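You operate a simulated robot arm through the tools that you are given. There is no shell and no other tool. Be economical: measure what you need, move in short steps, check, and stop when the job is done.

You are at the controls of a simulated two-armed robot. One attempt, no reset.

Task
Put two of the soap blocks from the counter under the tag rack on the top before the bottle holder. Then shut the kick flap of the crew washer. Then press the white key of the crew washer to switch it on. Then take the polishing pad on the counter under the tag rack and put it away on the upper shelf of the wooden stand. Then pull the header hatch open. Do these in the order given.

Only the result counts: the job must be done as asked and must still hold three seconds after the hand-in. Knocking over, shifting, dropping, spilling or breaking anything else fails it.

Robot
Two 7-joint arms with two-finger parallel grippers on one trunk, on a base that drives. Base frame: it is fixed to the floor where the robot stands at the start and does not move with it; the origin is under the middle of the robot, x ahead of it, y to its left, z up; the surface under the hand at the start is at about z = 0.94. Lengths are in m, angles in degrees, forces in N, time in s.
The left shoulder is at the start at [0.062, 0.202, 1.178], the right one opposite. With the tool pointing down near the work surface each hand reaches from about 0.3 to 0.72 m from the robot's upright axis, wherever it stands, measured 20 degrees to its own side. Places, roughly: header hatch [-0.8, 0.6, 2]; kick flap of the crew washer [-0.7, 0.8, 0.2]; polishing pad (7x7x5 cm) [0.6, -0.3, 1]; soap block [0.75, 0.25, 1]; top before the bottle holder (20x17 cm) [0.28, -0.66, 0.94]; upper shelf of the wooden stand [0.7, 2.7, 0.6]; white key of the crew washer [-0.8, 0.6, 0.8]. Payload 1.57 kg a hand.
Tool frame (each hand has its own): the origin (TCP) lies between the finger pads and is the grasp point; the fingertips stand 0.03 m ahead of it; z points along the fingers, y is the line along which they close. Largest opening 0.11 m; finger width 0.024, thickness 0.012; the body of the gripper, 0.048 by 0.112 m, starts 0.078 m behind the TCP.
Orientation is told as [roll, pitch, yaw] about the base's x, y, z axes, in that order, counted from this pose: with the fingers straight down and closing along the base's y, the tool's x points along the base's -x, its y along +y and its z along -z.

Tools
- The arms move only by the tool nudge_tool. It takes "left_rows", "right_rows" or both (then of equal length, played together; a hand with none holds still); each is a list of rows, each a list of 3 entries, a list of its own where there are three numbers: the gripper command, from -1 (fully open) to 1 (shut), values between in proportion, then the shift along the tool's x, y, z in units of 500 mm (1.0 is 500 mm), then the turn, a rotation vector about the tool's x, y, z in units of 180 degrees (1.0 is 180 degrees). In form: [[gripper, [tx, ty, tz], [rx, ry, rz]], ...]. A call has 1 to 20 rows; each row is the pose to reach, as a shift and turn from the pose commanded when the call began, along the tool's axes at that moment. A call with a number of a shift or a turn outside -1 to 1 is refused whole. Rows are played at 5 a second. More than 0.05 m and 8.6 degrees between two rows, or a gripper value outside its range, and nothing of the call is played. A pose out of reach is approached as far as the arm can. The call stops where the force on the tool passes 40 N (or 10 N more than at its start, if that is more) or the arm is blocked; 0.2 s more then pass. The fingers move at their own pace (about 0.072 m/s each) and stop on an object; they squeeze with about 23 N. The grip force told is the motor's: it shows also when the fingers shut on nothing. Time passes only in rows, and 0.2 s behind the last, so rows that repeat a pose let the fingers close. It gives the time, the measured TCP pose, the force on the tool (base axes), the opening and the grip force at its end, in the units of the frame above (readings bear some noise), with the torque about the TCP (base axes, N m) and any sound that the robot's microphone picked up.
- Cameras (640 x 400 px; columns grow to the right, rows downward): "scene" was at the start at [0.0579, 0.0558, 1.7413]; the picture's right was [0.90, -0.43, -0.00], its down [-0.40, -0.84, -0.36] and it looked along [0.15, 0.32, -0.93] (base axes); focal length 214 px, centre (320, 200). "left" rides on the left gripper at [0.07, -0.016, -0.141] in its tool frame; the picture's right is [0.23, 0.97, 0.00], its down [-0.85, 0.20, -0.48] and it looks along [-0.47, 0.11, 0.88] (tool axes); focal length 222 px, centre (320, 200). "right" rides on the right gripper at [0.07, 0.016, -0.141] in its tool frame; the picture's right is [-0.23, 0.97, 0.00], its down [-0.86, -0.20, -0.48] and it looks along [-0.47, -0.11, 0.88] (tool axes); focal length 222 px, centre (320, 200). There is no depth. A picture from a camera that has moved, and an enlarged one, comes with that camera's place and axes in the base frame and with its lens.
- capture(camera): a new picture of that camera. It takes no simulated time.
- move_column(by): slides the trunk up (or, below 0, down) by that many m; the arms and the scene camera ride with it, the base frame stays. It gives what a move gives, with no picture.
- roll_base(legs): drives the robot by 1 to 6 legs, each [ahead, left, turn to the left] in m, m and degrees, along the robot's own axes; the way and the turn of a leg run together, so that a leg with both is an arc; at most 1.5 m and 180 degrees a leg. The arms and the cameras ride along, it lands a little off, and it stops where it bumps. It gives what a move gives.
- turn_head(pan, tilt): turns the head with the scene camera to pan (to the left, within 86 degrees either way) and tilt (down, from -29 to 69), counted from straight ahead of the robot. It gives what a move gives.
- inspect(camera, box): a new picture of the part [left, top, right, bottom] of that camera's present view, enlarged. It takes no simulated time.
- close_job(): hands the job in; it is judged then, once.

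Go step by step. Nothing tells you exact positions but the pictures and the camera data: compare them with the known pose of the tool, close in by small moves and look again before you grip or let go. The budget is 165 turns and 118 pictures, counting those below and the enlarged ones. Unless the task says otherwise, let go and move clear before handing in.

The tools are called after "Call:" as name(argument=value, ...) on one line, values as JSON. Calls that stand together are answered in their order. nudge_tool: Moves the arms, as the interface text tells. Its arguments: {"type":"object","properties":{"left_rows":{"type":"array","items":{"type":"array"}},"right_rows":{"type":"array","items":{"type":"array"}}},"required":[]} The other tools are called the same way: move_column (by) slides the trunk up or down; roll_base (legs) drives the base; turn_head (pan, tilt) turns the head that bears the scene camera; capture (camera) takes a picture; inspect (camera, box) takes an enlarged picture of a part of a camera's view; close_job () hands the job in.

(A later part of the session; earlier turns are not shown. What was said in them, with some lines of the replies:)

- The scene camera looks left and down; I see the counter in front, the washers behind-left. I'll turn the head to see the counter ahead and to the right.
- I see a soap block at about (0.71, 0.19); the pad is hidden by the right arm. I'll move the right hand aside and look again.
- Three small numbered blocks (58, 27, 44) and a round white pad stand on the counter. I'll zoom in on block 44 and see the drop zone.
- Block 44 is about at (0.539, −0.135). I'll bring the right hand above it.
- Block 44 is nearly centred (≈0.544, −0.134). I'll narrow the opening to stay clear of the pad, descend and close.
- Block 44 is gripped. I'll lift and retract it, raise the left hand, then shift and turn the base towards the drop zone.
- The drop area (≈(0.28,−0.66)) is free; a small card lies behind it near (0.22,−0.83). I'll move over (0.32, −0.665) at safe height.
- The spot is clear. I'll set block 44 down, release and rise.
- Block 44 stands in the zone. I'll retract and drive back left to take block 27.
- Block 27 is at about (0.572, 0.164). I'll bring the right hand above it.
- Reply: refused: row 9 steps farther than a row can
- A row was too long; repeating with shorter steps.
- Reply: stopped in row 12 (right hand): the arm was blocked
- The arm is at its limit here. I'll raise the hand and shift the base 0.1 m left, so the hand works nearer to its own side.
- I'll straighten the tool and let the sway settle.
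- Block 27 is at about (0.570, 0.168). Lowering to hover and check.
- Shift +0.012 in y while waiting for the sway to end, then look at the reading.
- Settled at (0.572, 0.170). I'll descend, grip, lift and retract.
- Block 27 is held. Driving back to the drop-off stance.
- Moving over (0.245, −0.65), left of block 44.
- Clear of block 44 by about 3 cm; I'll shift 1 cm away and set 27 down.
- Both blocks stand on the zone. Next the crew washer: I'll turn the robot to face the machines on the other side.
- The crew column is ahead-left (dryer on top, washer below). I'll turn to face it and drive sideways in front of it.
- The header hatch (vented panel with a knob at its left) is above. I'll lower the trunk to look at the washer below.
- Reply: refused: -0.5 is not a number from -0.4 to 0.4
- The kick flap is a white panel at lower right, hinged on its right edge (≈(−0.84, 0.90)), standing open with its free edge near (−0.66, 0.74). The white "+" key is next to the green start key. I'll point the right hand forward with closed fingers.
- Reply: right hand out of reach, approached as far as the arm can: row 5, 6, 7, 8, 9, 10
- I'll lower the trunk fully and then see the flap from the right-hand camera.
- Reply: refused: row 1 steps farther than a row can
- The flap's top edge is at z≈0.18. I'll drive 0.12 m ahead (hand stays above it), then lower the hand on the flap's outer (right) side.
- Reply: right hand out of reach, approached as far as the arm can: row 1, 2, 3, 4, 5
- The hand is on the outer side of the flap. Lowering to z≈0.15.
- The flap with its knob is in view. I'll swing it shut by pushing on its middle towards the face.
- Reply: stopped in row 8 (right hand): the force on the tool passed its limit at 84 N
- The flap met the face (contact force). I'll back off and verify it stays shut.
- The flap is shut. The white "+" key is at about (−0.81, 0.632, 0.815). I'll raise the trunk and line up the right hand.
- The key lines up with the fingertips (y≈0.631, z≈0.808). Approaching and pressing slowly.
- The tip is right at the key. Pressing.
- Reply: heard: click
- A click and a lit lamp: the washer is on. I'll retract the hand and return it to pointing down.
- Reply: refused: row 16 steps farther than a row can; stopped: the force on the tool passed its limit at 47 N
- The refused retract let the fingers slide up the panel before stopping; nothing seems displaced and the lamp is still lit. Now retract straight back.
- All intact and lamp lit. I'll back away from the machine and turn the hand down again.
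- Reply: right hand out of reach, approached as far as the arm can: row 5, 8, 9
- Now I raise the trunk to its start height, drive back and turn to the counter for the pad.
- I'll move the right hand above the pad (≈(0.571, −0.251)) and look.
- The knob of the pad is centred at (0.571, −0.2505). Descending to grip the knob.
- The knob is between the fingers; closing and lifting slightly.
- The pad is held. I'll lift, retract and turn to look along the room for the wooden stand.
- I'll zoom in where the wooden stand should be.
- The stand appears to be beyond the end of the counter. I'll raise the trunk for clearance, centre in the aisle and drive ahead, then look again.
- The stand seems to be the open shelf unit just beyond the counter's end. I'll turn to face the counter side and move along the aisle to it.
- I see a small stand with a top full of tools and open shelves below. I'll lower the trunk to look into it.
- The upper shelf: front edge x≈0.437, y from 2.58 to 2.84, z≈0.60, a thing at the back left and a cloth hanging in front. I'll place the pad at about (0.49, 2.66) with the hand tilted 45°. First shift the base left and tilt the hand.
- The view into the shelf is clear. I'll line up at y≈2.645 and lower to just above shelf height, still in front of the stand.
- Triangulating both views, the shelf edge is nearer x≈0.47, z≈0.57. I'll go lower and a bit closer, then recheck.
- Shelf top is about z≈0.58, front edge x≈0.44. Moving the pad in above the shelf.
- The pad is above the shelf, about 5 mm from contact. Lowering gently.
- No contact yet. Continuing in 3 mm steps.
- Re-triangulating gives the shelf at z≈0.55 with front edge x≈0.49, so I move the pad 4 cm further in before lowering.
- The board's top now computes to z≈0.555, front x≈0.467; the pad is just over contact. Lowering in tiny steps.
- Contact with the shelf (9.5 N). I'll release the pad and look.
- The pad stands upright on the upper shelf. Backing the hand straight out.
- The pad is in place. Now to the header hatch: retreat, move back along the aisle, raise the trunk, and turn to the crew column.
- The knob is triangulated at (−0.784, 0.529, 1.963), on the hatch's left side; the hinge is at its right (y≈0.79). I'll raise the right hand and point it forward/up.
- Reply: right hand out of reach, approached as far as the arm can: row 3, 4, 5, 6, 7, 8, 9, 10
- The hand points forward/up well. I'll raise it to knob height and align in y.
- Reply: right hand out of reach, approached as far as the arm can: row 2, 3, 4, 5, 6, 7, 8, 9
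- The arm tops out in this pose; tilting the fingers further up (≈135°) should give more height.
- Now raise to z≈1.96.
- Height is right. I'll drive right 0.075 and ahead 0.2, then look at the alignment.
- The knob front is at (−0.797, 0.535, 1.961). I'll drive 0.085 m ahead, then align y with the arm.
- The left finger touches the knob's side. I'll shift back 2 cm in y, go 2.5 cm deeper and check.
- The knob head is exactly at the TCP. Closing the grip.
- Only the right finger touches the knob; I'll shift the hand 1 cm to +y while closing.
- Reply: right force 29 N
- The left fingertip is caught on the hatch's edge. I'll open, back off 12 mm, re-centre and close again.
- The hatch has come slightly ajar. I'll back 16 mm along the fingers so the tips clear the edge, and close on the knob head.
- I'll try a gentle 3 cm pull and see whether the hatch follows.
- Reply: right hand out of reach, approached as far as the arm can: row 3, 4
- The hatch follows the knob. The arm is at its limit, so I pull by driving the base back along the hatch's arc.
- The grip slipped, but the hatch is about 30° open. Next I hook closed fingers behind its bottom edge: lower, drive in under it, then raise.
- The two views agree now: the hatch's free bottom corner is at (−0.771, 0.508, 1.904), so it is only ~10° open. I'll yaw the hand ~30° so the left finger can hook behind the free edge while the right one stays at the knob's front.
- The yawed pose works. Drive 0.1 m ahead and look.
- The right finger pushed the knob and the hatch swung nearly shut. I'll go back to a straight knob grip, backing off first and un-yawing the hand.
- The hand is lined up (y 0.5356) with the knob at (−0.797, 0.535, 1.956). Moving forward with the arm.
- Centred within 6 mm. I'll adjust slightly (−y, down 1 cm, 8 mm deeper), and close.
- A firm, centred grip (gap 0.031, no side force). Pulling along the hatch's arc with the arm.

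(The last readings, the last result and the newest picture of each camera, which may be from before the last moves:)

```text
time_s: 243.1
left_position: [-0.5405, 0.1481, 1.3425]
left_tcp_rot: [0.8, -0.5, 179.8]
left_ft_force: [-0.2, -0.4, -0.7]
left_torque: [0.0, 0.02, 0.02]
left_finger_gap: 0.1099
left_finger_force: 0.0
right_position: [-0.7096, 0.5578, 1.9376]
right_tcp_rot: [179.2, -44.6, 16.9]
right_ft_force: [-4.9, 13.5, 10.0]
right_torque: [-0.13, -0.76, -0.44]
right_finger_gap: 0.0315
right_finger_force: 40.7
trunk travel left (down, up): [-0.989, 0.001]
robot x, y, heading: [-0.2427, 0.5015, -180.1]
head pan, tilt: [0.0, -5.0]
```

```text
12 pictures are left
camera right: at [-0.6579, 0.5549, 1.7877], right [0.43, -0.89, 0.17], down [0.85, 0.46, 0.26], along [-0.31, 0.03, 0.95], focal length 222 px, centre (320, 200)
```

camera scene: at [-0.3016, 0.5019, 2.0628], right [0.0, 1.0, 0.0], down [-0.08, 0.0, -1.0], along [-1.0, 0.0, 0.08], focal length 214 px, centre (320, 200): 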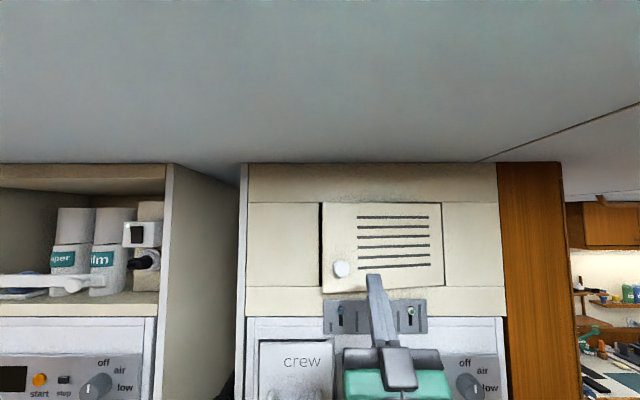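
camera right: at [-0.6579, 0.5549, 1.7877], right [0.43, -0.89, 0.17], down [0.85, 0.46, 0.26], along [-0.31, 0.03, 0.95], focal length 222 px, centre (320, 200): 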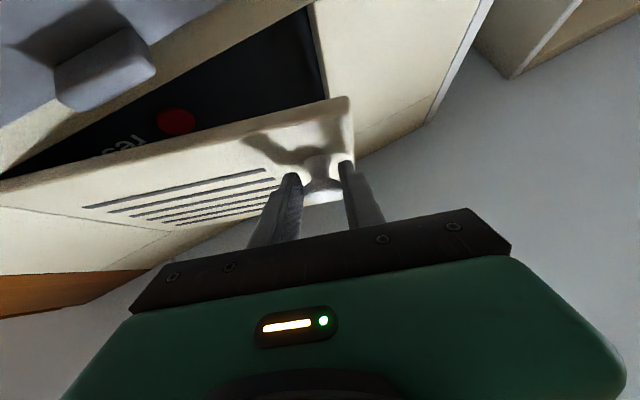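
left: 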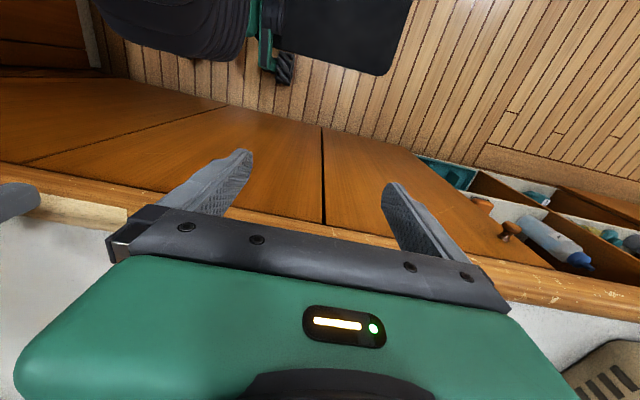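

The hatch is ~18° open and the grip holds. I continue by rotating the whole robot about the hinge in small arcs.

Call:
roll_base(legs=[[-0.04, -0.081, 8]])

Call:
capture(camera="right")

```text
time_s: 243.9
left_position: [-0.5229, 0.1429, 1.3381]
left_tcp_rot: [0.2, -0.3, -178.5]
left_ft_force: [0.7, -0.7, -0.3]
left_torque: [0.01, -0.03, 0.03]
left_finger_gap: 0.1099
left_finger_force: 0.1
right_position: [-0.7108, 0.5571, 1.9381]
right_tcp_rot: [178.5, -44.7, 17.8]
right_ft_force: [-3.4, 3.6, 8.4]
right_torque: [-0.14, 0.94, 0.11]
right_finger_gap: 0.0316
right_finger_force: 40.3
trunk travel left (down, up): [-0.989, 0.001]
robot x, y, heading: [-0.2313, 0.5197, -178.0]
head pan, tilt: [0.0, -5.0]
stopped in leg 1: the force on the tool passed its limit at 45 N (the readings are from after the stop); the commanded pose is now the measured one
```

```text
11 pictures are left
camera right: at [-0.6591, 0.5527, 1.7888], right [0.43, -0.88, 0.18], down [0.85, 0.47, 0.26], along [-0.31, 0.04, 0.95], focal length 222 px, centre (320, 200)
```

right: 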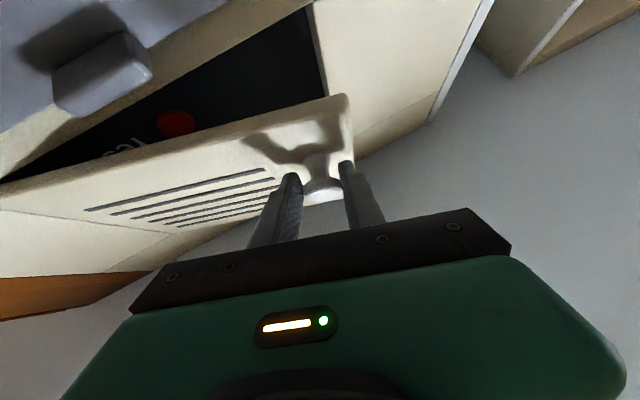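

The base arc met the force limit but the grip held; the hatch is ~20° open. Now there's room to hook behind it: release, back off, lower below the hatch, closed fingers.

Call:
nudge_tool(right_rows=[[-0.1, [0, 0, 0], [0, 0, 0]], [-0.1, [0, 0, 0], [0, 0, 0]], [-0.1, [-0.03, 0, -0.03], [0, 0, 0]], [-0.1, [-0.057, 0, -0.057], [0, 0, 0]], [0.5, [-0.02, 0, -0.094], [0, 0, 0]], [1, [0.017, 0, -0.131], [0, 0, 0]], [1, [0.054, 0, -0.168], [0, 0, 0]], [1, [0.054, 0, -0.168], [0, 0, 0]]])

Call:
capture(camera="right")

```text
time_s: 245.7
left_position: [-0.5166, 0.1464, 1.3406]
left_tcp_rot: [0.4, -0.6, -178.4]
left_ft_force: [0.0, 0.6, 0.6]
left_torque: [0.0, 0.01, 0.02]
left_finger_gap: 0.1099
left_finger_force: 0.1
right_position: [-0.6774, 0.5649, 1.862]
right_tcp_rot: [178.5, -44.6, 17.8]
right_ft_force: [-0.2, -0.7, -0.7]
right_torque: [-0.01, 0.01, 0.02]
right_finger_gap: 0.0002
right_finger_force: 21.2
right hand out of reach, approached as far as the arm can: row 3, 4, 5, 6, 7, 8
trunk travel left (down, up): [-0.989, 0.001]
robot x, y, heading: [-0.2344, 0.5182, -178.2]
head pan, tilt: [0.0, -5.0]
```

```text
10 pictures are left
camera right: at [-0.6253, 0.5614, 1.7124], right [0.44, -0.88, 0.18], down [0.85, 0.47, 0.26], along [-0.31, 0.04, 0.95], focal length 222 px, centre (320, 200)
```

right: 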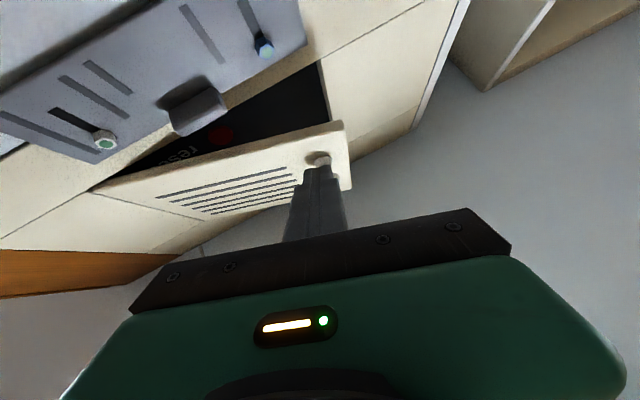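

The hatch stays open ~16–20°. I'll slide the fingertips in under its bottom edge near the free side.

Call:
nudge_tool(right_rows=[[1, [0.04, -0.002, 0.04], [0, 0, 0]], [1, [0.08, -0.005, 0.08], [0, 0, 0]], [1, [0.12, -0.008, 0.12], [0, 0, 0]], [1, [0.15, -0.009, 0.15], [0, 0, 0]], [1, [0.15, -0.009, 0.15], [0, 0, 0]]])

Call:
capture(camera="right")

```text
time_s: 246.9
left_position: [-0.5176, 0.1446, 1.3396]
left_tcp_rot: [0.4, -0.5, -178.3]
left_ft_force: [0.6, 1.1, 0.1]
left_torque: [-0.01, 0.02, -0.03]
left_finger_gap: 0.1101
left_finger_force: 0.0
right_position: [-0.7812, 0.5384, 1.861]
right_tcp_rot: [178.5, -44.7, 17.8]
right_ft_force: [0.2, -0.9, 0.0]
right_torque: [0.02, 0.0, 0.0]
right_finger_gap: 0.0
right_finger_force: 21.1
trunk travel left (down, up): [-0.989, 0.001]
robot x, y, heading: [-0.2366, 0.5196, -178.1]
head pan, tilt: [0.0, -5.0]
```

```text
9 pictures are left
camera right: at [-0.7295, 0.5336, 1.7124], right [0.44, -0.88, 0.18], down [0.85, 0.47, 0.26], along [-0.31, 0.04, 0.95], focal length 222 px, centre (320, 200)
```

right: 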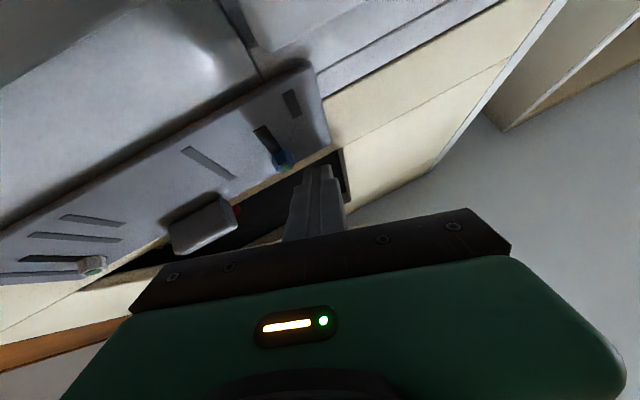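

The tips are in the gap behind the hatch. Raising 5 cm and then pulling back along the arc.

Call:
nudge_tool(right_rows=[[1, [-0.025, 0, 0.025], [0, 0, 0]], [1, [-0.05, 0, 0.05], [0, 0, 0]], [1, [-0.075, 0, 0.075], [0, 0, 0]], [1, [-0.105, 0, 0.045], [0, 0, 0]], [1, [-0.135, 0, 0.015], [0, 0, 0]], [1, [-0.165, 0, -0.015], [0, 0, 0]], [1, [-0.19, 0, -0.04], [0, 0, 0]], [1, [-0.19, 0, -0.04], [0, 0, 0]]])

Call:
capture(camera="right")

```text
time_s: 248.7
left_position: [-0.5178, 0.1459, 1.3411]
left_tcp_rot: [0.5, -0.6, -178.4]
left_ft_force: [-0.7, -0.4, -0.5]
left_torque: [-0.01, -0.02, 0.0]
left_finger_gap: 0.1101
left_finger_force: 0.0
right_position: [-0.7026, 0.563, 1.9145]
right_tcp_rot: [178.4, -44.5, 17.9]
right_ft_force: [0.1, 0.1, -0.7]
right_torque: [0.01, 0.0, -0.02]
right_finger_gap: 0.0
right_finger_force: 20.9
trunk travel left (down, up): [-0.989, 0.001]
robot x, y, heading: [-0.2323, 0.5177, -178.3]
head pan, tilt: [0.0, -5.0]
```

```text
8 pictures are left
camera right: at [-0.6504, 0.5596, 1.7652], right [0.44, -0.88, 0.18], down [0.85, 0.47, 0.26], along [-0.31, 0.04, 0.95], focal length 222 px, centre (320, 200)
```

right: 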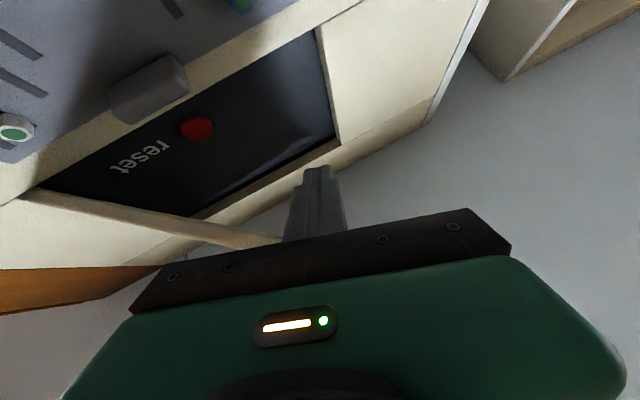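

The hatch swung well open — the interior "reset" panel shows. Checking with the scene camera.

Call:
capture(camera="scene")

```text
7 pictures are left
camera scene: at [-0.3529, 0.5091, 2.0633], right [-0.03, 1.0, 0.0], down [-0.09, 0.0, -1.0], along [-1.0, -0.03, 0.09], focal length 214 px, centre (320, 200)
```

scene: 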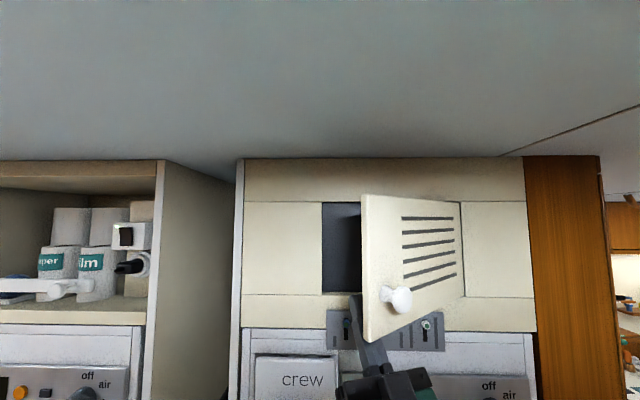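

About 40° open. I'll push it further from inside by moving the base back and to the right.

Call:
roll_base(legs=[[-0.07, -0.1, 0], [-0.04, -0.07, 0]])

Call:
capture(camera="scene")

```text
time_s: 250.6
left_position: [-0.4248, 0.3261, 1.339]
left_tcp_rot: [0.8, -0.1, -178.3]
left_ft_force: [-0.6, 0.2, 0.6]
left_torque: [-0.04, -0.06, 0.01]
left_finger_gap: 0.1101
left_finger_force: 0.0
right_position: [-0.6152, 0.7486, 1.9074]
right_tcp_rot: [177.6, -45.3, 18.6]
right_ft_force: [-1.7, 0.0, -0.5]
right_torque: [0.01, 0.04, 0.02]
right_finger_gap: 0.0
right_finger_force: 20.9
trunk travel left (down, up): [-0.989, 0.001]
robot x, y, heading: [-0.1275, 0.6874, -178.1]
head pan, tilt: [0.0, -5.0]
```

```text
6 pictures are left
camera scene: at [-0.2687, 0.7269, 2.0614], right [-0.03, 1.0, -0.02], down [-0.08, -0.02, -1.0], along [-1.0, -0.03, 0.08], focal length 214 px, centre (320, 200)
```

scene: 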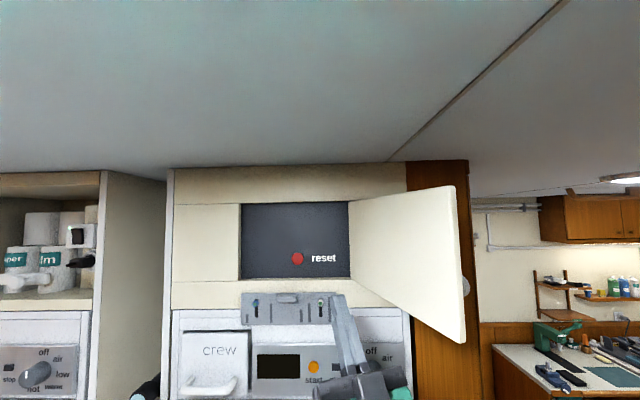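

The hatch is wide open. Moving the hand clear: left a bit, then back.

Call:
roll_base(legs=[[0, 0.08, 0], [-0.13, 0, 0]])

Call:
nudge_tool(right_rows=[[1, [0.04, 0, -0.04], [0, 0, 0]], [1, [0.08, 0, -0.08], [0, 0, 0]], [1, [0.12, 0, -0.12], [0, 0, 0]], [1, [0.16, 0, -0.16], [0, 0, 0]], [1, [0.2, 0, -0.2], [0, 0, 0]]])

Call:
turn_head(pan=0, tilt=25)

Call:
capture(camera="scene")

```text
time_s: 252.5
left_position: [-0.2914, 0.2212, 1.3315]
left_tcp_rot: [-0.5, -0.1, -178.5]
left_ft_force: [0.5, 1.4, 0.4]
left_torque: [-0.01, -0.02, 0.0]
left_finger_gap: 0.1097
left_finger_force: 0.0
right_position: [-0.4823, 0.629, 1.9089]
right_tcp_rot: [179.3, -45.7, 17.2]
right_ft_force: [-0.5, -0.4, -0.2]
right_torque: [0.04, 0.05, 0.0]
right_finger_gap: 0.0
right_finger_force: 21.1
trunk travel left (down, up): [-0.989, 0.001]
robot x, y, heading: [0.0037, 0.6113, -178.7]
head pan, tilt: [0.0, -5.0]
```

```text
time_s: 253.7
left_position: [-0.2754, 0.2209, 1.3339]
left_tcp_rot: [-0.6, -0.8, -178.6]
left_ft_force: [0.7, -0.4, 0.3]
left_torque: [-0.03, 0.06, 0.0]
left_finger_gap: 0.11
left_finger_force: 0.0
right_position: [-0.4574, 0.6306, 1.7727]
right_tcp_rot: [179.7, -44.9, 17.0]
right_ft_force: [-0.1, -0.3, -0.3]
right_torque: [0.02, 0.0, -0.02]
right_finger_gap: 0.0
right_finger_force: 21.6
trunk travel left (down, up): [-0.989, 0.001]
robot x, y, heading: [0.0034, 0.6134, -178.1]
head pan, tilt: [0.0, -5.0]
```

```text
time_s: 254.7
left_position: [-0.279, 0.2218, 1.3343]
left_tcp_rot: [-0.5, -0.6, -178.5]
left_ft_force: [0.0, 0.0, 0.0]
left_torque: [-0.01, -0.04, 0.01]
left_finger_gap: 0.1102
left_finger_force: 0.1
right_position: [-0.4619, 0.6303, 1.7721]
right_tcp_rot: [179.6, -45.1, 17.0]
right_ft_force: [-0.4, 0.4, 0.5]
right_torque: [0.0, 0.0, 0.03]
right_finger_gap: 0.0
right_finger_force: 21.2
trunk travel left (down, up): [-0.989, 0.001]
robot x, y, heading: [0.0047, 0.6132, -178.2]
head pan, tilt: [0.0, 25.0]
```

```text
5 pictures are left
camera scene: at [-0.1222, 0.6057, 2.0151], right [-0.03, 1.0, 0.0], down [0.42, 0.01, -0.91], along [-0.91, -0.02, -0.42], focal length 214 px, centre (320, 200)
```

scene: 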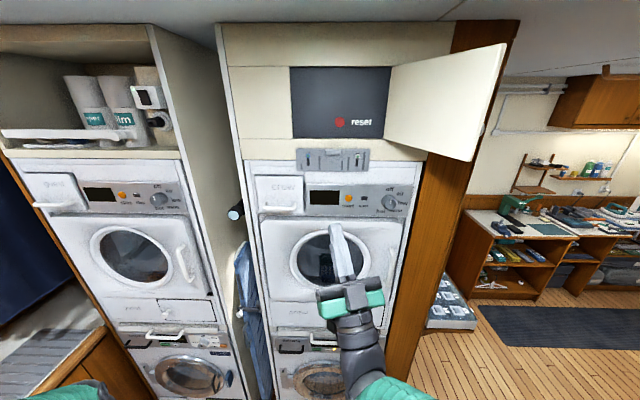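

The hatch stays open. A last check of the washer's flap and lamp below.

Call:
turn_head(pan=0, tilt=50)

Call:
inspect(camera="scene", box=[240, 170, 420, 290])

```text
time_s: 255.6
left_position: [-0.2774, 0.2221, 1.334]
left_tcp_rot: [-0.4, -0.7, -178.4]
left_ft_force: [0.4, -0.1, 0.6]
left_torque: [-0.01, -0.01, 0.04]
left_finger_gap: 0.1098
left_finger_force: 0.0
right_position: [-0.4632, 0.6304, 1.7731]
right_tcp_rot: [179.5, -45.1, 16.9]
right_ft_force: [0.1, 0.1, -0.3]
right_torque: [0.01, 0.03, 0.0]
right_finger_gap: 0.0
right_finger_force: 21.4
trunk travel left (down, up): [-0.989, 0.001]
robot x, y, heading: [0.0054, 0.6145, -178.5]
head pan, tilt: [0.0, 50.0]
```

```text
3.33 times, centred on (330, 230) of scene
camera zoom: at [-0.1069, 0.6061, 1.9776], right [-0.03, 1.0, 0.0], down [0.77, 0.02, -0.64], along [-0.64, -0.02, -0.77], focal length 715 px, centre (287, 100)
```

zoom: 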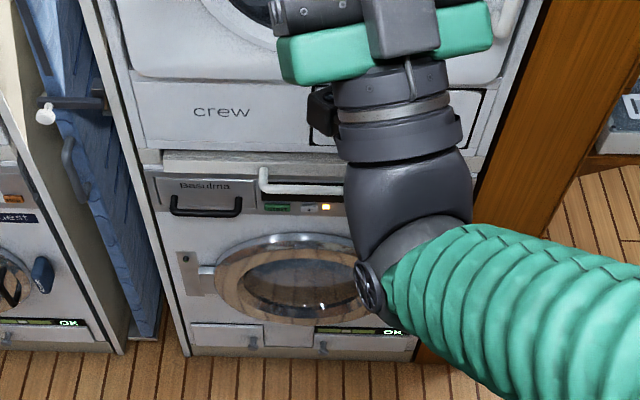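

The lamp is lit, the flap is shut and the hatch is open, so I'm handing in.

Call:
close_job()

```text
The job is handed in.
```

I did all five steps in the order given and handed the job in:
- **Soap blocks:** 44 and 27 are on the top before the bottle holder.
- **Crew washer:** the kick flap is shut. I pressed the white key, heard a click, and the lamp is lit.
- **Polishing pad:** it stands upright on the upper shelf of the wooden stand.
- **Header hatch:** it is wide open.

After pressing the key, the closed fingers slid up the washer panel until the force limit stopped them at 47 N. Nothing looked shifted, and the lamp stayed lit.
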